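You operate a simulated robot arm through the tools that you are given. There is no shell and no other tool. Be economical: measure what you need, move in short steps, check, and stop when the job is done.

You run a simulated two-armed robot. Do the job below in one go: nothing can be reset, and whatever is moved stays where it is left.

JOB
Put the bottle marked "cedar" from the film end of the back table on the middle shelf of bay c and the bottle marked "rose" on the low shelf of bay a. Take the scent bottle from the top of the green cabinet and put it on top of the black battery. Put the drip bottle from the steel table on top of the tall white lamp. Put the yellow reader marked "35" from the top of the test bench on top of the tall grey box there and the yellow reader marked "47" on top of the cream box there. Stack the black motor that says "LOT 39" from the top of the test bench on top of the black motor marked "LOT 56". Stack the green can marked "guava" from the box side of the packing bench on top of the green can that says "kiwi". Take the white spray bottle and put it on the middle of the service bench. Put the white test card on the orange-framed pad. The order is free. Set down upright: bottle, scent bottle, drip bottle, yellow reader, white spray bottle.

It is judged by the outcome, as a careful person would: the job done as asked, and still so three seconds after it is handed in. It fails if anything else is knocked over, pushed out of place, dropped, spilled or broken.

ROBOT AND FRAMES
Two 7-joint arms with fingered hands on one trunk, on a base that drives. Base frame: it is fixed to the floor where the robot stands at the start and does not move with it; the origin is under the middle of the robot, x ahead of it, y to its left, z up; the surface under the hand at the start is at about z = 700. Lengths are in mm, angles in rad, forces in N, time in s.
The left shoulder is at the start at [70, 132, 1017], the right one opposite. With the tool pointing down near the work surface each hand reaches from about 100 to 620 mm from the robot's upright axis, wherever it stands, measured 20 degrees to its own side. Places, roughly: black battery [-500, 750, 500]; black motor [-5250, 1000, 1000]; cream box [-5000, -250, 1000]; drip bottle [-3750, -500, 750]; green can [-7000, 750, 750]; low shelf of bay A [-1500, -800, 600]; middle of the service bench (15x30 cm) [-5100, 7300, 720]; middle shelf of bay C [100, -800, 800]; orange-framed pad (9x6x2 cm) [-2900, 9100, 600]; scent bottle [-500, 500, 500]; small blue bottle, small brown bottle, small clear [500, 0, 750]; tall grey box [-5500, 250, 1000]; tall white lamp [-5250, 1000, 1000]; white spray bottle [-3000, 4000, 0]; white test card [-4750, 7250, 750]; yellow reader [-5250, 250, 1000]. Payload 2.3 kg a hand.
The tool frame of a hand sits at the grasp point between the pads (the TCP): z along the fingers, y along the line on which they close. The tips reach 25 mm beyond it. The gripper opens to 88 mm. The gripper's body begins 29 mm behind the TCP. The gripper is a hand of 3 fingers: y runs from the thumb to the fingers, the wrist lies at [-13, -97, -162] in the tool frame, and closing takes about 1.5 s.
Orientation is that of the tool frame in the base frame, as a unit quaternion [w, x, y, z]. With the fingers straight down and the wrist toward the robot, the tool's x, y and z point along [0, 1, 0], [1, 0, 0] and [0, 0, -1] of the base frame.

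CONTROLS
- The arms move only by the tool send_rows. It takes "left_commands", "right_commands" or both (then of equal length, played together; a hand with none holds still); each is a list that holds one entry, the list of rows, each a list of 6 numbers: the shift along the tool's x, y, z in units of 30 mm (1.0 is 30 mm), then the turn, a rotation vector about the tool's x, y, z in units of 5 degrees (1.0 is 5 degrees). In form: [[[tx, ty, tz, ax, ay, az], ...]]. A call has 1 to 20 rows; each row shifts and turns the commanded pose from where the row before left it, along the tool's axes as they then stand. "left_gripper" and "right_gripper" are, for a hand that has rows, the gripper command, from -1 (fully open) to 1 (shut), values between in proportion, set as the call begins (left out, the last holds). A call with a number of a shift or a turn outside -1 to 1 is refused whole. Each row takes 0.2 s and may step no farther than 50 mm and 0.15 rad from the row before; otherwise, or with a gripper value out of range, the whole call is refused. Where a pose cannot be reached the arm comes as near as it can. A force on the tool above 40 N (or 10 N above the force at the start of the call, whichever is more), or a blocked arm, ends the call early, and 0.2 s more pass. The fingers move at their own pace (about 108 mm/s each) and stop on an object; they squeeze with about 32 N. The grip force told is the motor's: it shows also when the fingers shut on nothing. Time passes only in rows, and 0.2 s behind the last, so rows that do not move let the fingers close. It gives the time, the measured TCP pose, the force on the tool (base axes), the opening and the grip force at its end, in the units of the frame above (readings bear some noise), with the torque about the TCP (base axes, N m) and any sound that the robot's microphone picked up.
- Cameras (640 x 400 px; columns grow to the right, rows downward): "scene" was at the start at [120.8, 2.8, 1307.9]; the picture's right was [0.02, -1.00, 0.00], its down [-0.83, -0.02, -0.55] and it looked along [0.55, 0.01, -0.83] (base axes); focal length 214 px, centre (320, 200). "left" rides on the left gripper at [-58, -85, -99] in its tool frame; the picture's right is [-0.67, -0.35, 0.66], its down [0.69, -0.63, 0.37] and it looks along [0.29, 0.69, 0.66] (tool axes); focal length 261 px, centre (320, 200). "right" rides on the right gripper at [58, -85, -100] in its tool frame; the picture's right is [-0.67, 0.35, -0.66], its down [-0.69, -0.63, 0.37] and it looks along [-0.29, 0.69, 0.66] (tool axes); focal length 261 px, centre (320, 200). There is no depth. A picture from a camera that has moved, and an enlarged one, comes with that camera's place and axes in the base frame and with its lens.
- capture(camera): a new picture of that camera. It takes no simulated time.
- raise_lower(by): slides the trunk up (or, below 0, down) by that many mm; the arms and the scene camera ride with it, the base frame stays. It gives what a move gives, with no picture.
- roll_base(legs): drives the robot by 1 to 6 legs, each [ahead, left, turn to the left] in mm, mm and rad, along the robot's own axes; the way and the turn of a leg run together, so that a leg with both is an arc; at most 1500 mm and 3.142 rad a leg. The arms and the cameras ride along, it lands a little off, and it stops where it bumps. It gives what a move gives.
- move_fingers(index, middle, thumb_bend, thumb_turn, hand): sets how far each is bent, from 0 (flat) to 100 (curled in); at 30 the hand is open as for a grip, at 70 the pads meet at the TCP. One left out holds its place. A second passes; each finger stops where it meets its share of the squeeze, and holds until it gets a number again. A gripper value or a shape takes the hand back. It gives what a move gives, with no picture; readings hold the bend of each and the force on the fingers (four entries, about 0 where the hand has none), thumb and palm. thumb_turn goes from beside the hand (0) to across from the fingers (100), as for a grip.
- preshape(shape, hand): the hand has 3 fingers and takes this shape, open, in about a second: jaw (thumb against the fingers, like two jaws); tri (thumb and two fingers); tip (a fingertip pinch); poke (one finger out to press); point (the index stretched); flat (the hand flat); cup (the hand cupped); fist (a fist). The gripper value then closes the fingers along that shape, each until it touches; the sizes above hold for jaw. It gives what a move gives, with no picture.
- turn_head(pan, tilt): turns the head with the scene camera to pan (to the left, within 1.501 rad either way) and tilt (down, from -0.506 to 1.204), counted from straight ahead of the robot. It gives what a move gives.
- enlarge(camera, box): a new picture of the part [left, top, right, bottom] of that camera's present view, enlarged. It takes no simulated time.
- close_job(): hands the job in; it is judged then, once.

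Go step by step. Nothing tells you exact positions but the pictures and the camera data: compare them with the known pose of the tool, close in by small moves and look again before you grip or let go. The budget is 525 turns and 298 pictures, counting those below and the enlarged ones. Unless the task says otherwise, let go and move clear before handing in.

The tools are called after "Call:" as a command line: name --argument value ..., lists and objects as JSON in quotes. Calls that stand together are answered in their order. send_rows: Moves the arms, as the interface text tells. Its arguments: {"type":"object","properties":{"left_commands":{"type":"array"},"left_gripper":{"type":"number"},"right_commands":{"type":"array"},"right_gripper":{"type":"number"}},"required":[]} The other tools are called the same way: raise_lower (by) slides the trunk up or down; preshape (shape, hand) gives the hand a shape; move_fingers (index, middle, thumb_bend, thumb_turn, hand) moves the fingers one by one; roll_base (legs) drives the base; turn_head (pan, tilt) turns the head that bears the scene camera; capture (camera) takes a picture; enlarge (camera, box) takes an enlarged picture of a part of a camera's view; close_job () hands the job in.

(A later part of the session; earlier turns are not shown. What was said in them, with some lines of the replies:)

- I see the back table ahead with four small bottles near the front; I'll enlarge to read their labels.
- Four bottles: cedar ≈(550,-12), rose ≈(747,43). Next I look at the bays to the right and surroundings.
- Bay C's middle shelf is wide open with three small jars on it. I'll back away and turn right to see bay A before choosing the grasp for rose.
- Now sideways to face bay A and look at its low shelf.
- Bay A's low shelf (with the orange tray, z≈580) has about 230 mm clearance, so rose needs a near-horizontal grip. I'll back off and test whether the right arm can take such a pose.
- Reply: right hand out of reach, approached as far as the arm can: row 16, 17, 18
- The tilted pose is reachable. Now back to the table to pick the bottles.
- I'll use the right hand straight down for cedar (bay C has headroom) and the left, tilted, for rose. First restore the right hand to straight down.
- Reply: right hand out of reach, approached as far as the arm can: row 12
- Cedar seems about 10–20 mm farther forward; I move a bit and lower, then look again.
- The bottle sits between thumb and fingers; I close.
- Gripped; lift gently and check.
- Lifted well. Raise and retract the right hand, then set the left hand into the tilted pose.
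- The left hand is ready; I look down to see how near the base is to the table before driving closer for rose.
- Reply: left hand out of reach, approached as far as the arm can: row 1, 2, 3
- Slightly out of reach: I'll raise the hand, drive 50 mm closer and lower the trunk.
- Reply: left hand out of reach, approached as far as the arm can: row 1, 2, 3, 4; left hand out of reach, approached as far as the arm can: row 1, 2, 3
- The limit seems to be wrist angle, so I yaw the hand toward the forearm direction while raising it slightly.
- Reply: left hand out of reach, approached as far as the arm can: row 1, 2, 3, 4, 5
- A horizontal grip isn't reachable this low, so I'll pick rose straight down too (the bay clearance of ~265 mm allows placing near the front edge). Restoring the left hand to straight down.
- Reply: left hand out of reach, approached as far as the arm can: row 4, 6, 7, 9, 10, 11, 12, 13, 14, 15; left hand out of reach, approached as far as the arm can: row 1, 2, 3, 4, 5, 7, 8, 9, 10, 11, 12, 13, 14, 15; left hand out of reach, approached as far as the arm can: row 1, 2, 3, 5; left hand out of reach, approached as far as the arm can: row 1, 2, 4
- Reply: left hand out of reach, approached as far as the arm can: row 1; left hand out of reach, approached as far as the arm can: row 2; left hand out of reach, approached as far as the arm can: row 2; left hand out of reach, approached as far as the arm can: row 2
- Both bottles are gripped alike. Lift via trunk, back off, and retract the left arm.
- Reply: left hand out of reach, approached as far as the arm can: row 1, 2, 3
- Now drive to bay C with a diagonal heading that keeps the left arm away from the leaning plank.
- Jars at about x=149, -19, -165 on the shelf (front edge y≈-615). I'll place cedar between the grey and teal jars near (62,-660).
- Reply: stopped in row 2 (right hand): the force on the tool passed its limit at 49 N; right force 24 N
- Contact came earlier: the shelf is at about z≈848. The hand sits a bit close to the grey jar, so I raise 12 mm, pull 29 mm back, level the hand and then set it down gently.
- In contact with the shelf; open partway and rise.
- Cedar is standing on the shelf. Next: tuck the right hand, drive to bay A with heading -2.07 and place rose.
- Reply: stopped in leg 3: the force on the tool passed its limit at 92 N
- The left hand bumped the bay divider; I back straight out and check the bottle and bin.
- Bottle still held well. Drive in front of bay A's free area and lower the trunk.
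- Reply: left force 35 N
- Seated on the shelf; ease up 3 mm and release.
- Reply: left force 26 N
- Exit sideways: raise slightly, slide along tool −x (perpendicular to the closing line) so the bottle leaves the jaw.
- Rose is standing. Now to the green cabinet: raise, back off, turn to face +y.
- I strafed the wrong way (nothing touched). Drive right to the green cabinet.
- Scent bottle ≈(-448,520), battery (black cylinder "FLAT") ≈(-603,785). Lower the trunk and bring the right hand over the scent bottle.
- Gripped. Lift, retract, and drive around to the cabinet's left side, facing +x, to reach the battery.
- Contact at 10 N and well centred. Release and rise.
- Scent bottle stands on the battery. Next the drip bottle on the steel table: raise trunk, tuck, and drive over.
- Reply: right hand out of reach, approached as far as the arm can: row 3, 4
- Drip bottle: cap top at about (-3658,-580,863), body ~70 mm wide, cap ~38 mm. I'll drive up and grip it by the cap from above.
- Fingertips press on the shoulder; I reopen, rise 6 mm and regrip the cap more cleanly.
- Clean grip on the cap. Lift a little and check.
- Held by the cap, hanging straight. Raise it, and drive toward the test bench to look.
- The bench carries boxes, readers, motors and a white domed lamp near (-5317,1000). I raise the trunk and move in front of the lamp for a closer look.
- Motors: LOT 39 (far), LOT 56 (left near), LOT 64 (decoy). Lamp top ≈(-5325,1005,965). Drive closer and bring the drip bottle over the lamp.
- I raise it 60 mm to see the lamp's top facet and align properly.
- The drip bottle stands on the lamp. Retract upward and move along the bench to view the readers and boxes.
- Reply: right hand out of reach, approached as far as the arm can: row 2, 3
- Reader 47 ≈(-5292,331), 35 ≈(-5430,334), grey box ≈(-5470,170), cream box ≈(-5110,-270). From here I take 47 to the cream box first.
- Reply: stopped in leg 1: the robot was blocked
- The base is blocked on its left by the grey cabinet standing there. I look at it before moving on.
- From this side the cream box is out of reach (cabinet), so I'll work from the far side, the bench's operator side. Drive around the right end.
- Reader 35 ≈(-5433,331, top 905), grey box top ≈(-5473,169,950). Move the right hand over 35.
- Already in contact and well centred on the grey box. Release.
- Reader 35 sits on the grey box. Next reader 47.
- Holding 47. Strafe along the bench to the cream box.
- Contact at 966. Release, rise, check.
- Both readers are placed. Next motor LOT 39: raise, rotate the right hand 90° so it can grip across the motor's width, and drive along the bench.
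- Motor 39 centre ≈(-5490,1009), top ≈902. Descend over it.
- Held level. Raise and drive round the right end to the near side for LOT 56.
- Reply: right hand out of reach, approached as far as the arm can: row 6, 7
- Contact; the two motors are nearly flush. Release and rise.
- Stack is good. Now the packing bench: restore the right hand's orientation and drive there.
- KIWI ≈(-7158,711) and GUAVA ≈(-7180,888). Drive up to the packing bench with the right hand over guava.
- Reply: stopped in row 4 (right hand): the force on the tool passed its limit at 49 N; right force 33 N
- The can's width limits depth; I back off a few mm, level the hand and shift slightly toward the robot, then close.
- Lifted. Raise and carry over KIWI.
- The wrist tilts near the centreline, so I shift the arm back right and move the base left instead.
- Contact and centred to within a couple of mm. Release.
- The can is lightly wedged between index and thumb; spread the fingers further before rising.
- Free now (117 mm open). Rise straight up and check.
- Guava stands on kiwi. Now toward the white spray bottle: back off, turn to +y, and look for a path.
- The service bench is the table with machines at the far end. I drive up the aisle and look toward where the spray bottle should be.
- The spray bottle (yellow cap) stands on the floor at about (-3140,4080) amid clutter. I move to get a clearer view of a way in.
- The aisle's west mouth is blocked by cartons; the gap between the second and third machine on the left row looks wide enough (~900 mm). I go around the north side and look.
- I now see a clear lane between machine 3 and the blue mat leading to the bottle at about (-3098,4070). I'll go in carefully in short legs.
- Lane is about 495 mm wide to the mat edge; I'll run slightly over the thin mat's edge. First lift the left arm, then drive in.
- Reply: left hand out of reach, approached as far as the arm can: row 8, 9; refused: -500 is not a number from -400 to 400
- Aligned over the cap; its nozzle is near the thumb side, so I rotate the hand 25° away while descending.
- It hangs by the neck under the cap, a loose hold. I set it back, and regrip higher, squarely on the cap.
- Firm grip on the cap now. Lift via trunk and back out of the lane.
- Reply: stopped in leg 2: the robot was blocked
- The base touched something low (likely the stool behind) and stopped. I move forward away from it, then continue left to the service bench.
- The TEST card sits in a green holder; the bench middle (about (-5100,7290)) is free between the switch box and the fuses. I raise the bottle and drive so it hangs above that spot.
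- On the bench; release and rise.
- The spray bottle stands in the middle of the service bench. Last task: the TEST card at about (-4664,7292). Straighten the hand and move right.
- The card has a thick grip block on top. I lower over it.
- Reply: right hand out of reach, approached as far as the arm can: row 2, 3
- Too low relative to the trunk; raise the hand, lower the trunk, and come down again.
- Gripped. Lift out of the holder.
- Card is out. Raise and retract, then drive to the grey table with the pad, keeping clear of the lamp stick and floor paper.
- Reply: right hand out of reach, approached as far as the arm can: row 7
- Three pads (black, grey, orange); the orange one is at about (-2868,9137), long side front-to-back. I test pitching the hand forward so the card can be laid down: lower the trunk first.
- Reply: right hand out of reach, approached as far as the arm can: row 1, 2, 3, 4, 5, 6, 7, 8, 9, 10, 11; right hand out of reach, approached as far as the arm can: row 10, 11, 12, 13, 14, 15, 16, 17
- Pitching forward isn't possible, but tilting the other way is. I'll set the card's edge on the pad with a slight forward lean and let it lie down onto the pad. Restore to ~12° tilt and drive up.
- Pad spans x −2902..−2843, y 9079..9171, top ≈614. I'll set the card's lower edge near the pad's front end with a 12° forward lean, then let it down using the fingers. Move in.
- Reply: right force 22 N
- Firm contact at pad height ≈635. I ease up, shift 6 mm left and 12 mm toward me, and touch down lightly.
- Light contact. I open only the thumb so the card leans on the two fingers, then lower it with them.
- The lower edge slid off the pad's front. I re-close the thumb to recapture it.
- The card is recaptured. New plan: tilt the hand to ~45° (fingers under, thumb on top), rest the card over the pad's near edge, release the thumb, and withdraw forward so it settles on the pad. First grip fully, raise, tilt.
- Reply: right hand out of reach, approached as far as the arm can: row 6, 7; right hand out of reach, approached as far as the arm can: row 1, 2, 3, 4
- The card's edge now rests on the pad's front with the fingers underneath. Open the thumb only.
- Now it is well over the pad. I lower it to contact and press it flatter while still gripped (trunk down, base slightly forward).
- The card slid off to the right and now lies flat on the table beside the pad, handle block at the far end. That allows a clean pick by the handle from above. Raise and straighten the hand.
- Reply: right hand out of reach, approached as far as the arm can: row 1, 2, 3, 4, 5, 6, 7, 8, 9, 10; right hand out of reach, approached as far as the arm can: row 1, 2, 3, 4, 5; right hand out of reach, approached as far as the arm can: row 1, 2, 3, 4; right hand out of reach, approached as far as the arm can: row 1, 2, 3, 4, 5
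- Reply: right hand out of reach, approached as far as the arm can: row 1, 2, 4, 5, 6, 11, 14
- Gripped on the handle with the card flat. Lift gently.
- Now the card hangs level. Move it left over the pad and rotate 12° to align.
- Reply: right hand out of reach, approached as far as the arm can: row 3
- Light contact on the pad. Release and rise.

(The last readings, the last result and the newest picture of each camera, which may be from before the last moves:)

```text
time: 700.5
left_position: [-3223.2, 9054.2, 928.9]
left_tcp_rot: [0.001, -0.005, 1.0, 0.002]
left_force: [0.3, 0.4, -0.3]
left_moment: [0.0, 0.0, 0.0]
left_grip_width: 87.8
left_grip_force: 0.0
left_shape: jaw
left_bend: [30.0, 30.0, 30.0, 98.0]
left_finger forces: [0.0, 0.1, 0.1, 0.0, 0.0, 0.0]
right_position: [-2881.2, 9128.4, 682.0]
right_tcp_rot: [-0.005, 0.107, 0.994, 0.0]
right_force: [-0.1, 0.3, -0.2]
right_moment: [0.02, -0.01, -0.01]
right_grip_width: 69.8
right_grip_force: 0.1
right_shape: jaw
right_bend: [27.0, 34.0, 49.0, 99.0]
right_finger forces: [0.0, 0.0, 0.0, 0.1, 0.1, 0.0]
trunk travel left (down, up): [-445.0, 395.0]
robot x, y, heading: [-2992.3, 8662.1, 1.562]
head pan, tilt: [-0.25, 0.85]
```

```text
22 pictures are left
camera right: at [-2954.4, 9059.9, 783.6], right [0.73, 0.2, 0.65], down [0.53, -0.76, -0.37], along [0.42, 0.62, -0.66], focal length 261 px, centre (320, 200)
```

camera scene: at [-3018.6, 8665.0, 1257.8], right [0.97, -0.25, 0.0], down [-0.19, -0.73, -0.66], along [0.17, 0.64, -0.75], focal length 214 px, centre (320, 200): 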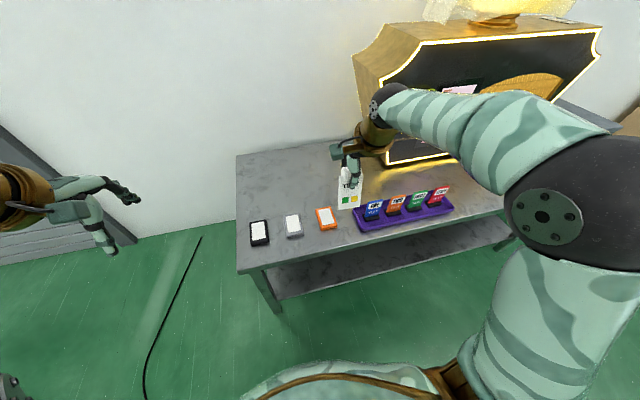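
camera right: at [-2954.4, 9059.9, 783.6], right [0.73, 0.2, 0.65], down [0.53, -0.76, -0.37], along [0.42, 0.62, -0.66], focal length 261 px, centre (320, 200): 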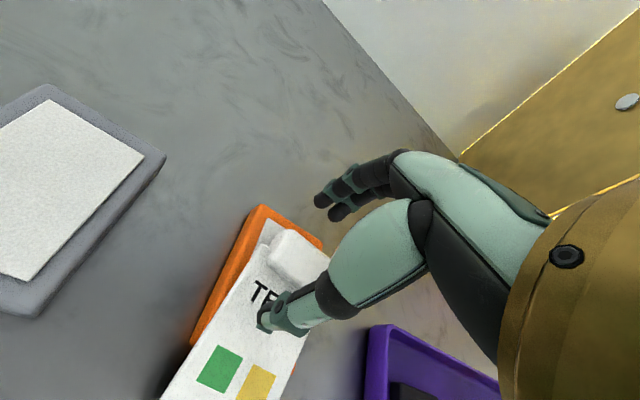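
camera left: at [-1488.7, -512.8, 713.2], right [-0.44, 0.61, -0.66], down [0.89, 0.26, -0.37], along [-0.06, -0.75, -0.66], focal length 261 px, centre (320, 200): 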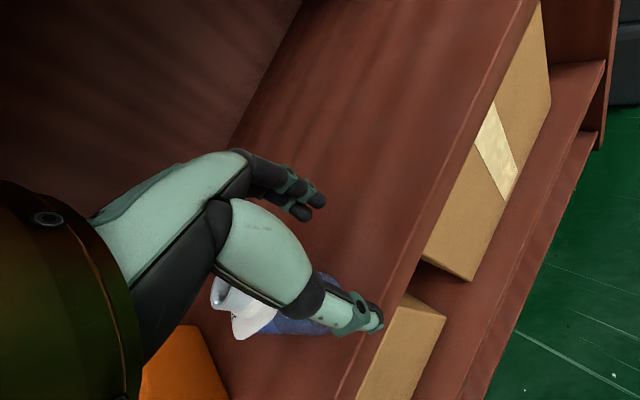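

The card lies on the orange pad. Rise straight with the trunk and check.

Call:
raise_lower --by 120

Call:
capture --camera "right"

Call:
enlarge --camera "scene" --box '[260, 180, 400, 290]'

```text
time: 702.0
left_position: [-3222.6, 9054.0, 1049.4]
left_tcp_rot: [0.001, -0.007, 1.0, 0.001]
left_force: [0.3, -0.6, -0.2]
left_moment: [0.0, 0.01, 0.01]
left_grip_width: 87.8
left_grip_force: 0.1
left_shape: jaw
left_bend: [30.0, 30.0, 30.0, 98.0]
left_finger forces: [0.0, 0.0, 0.1, 0.0, 0.0, 0.0]
right_position: [-2881.0, 9128.7, 803.3]
right_tcp_rot: [-0.004, 0.105, 0.994, 0.001]
right_force: [-0.7, -0.4, -0.6]
right_moment: [-0.01, 0.0, 0.0]
right_grip_width: 70.1
right_grip_force: 0.0
right_shape: jaw
right_bend: [27.0, 34.0, 49.0, 99.0]
right_finger forces: [0.1, 0.0, 0.0, 0.0, 0.0, 0.0]
trunk travel left (down, up): [-565.0, 275.0]
robot x, y, heading: [-2995.0, 8664.8, 1.561]
head pan, tilt: [-0.25, 0.85]
```

```text
21 pictures are left
camera right: at [-2954.4, 9060.0, 903.5], right [0.73, 0.2, 0.65], down [0.53, -0.76, -0.37], along [0.42, 0.62, -0.66], focal length 261 px, centre (320, 200)
```

right: 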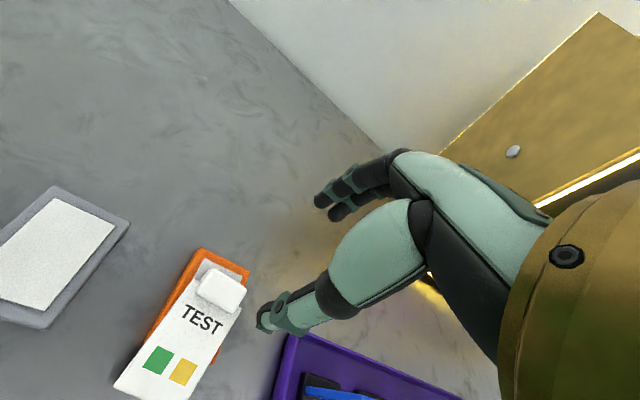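

```text
3.64 times, centred on (330, 235) of scene
camera zoom: at [-2975.2, 8790.8, 1307.8], right [0.97, -0.25, 0.0], down [-0.19, -0.73, -0.66], along [0.17, 0.64, -0.75], focal length 780 px, centre (284, 73)
```

zoom: 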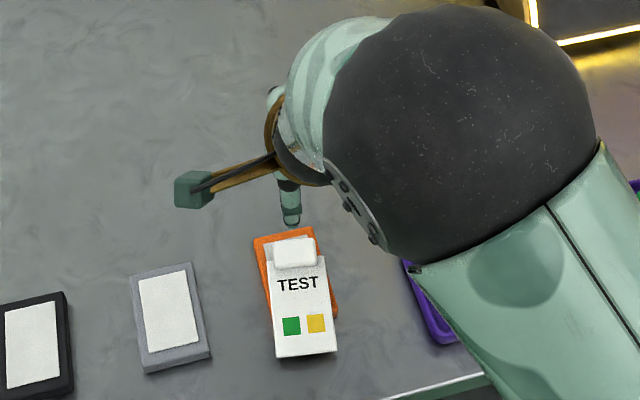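

The card rests on the orange pad. I move clear before handing in.

Call:
raise_lower --by 150

Call:
roll_base --legs '[[-350, 0, 0]]'

Call:
turn_head --pan -0.15 --tilt 0.6

Call:
enlarge --camera "scene" --box '[220, 160, 420, 300]'

```text
time: 703.8
left_position: [-3224.4, 9054.6, 1199.0]
left_tcp_rot: [0.0, -0.006, 1.0, 0.002]
left_force: [0.7, 1.0, 0.5]
left_moment: [-0.01, -0.02, 0.0]
left_grip_width: 87.6
left_grip_force: 0.0
left_shape: jaw
left_bend: [30.0, 30.0, 30.0, 98.0]
left_finger forces: [0.0, 0.1, 0.0, 0.0, 0.0, 0.0]
right_position: [-2881.2, 9130.1, 952.9]
right_tcp_rot: [-0.004, 0.107, 0.994, 0.001]
right_force: [-0.6, 0.0, 0.0]
right_moment: [0.01, -0.02, 0.01]
right_grip_width: 70.5
right_grip_force: 0.0
right_shape: jaw
right_bend: [27.0, 34.0, 49.0, 99.0]
right_finger forces: [0.0, 0.0, 0.1, 0.0, 0.0, 0.0]
trunk travel left (down, up): [-715.0, 125.0]
robot x, y, heading: [-2993.5, 8659.8, 1.569]
head pan, tilt: [-0.25, 0.85]
```

```text
time: 706.0
left_position: [-3225.3, 8712.1, 1197.7]
left_tcp_rot: [0.001, -0.006, 1.0, 0.001]
left_force: [-0.5, -0.2, -0.3]
left_moment: [0.0, -0.02, 0.0]
left_grip_width: 87.6
left_grip_force: 0.0
left_shape: jaw
left_bend: [30.0, 30.0, 30.0, 98.0]
left_finger forces: [0.0, 0.0, 0.0, 0.0, 0.0, 0.1]
right_position: [-2883.4, 8786.9, 951.5]
right_tcp_rot: [-0.004, 0.106, 0.994, 0.0]
right_force: [0.0, 0.8, 0.1]
right_moment: [0.01, 0.04, -0.01]
right_grip_width: 69.8
right_grip_force: 0.1
right_shape: jaw
right_bend: [27.0, 34.0, 49.0, 99.0]
right_finger forces: [0.0, 0.1, 0.0, 0.0, 0.2, 0.1]
trunk travel left (down, up): [-715.0, 125.0]
robot x, y, heading: [-2999.1, 8320.3, 1.567]
head pan, tilt: [-0.25, 0.85]
```

```text
time: 706.8
left_position: [-3225.6, 8709.4, 1199.2]
left_tcp_rot: [0.001, -0.006, 1.0, 0.002]
left_force: [0.7, 0.3, -0.4]
left_moment: [0.02, 0.01, -0.02]
left_grip_width: 87.6
left_grip_force: 0.1
left_shape: jaw
left_bend: [30.0, 30.0, 30.0, 98.0]
left_finger forces: [0.0, 0.1, 0.0, 0.1, 0.0, 0.0]
right_position: [-2883.3, 8784.8, 952.8]
right_tcp_rot: [-0.004, 0.107, 0.994, 0.0]
right_force: [-0.2, 0.4, -0.5]
right_moment: [-0.01, 0.03, -0.02]
right_grip_width: 70.4
right_grip_force: 0.1
right_shape: jaw
right_bend: [27.0, 34.0, 49.0, 99.0]
right_finger forces: [0.1, 0.1, 0.1, 0.0, 0.0, 0.1]
trunk travel left (down, up): [-715.0, 125.0]
robot x, y, heading: [-2995.4, 8320.1, 1.565]
head pan, tilt: [-0.15, 0.6]
```

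```text
2.86 times, centred on (320, 230) of scene
camera zoom: at [-2983.0, 8458.3, 1478.7], right [0.99, -0.16, 0.0], down [-0.09, -0.56, -0.82], along [0.13, 0.81, -0.57], focal length 613 px, centre (320, 114)
```

zoom: 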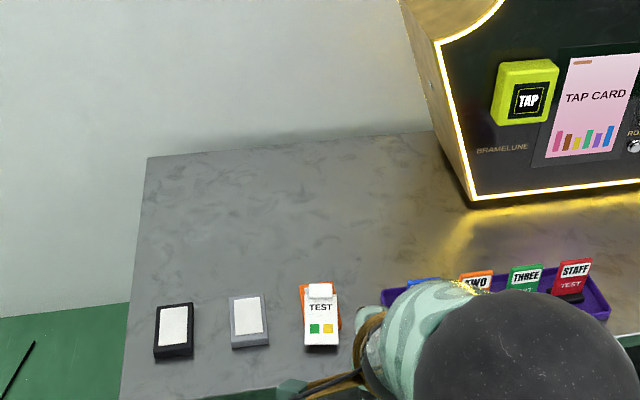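

Everything asked for is in place and both hands are clear, so I am handing the job in.

Call:
close_job

```text
The job is handed in.
```

I finished all ten placements and handed the job in. I could not confirm that everything else in the room stayed undisturbed.

**Placed and checked in a picture:**
- Cedar bottle on the middle shelf of bay C, rose bottle on the low shelf of bay A.
- Scent bottle on the black battery, drip bottle on the white lamp.
- Reader 35 on the grey box, reader 47 on the cream box.
- Motor LOT 39 on LOT 56, guava can on the kiwi can.
- White spray bottle on the middle of the service bench.
- White test card on the orange-framed pad. Its near end overhangs the pad by about 25 mm.

**Bumps and slips on the way:**
- The left hand, holding the rose bottle, struck the divider between bays A and B hard enough to stop the drive. The bottle stayed in the grip, and the nearby bins looked in place afterwards.
- The base was blocked by the grey cabinet on the near side of the test bench. It stopped on contact, but I did not check whether the cabinet shifted.
- The base was also blocked near a low stool north of the machine row. Again, I did not check whether it moved.
- I drove over the edge of a blue floor mat and over cables around the spray bottle.
- The test card slid off the pad onto the table while I was trying to lay it down. I picked it up again by its handle and set it down flat.
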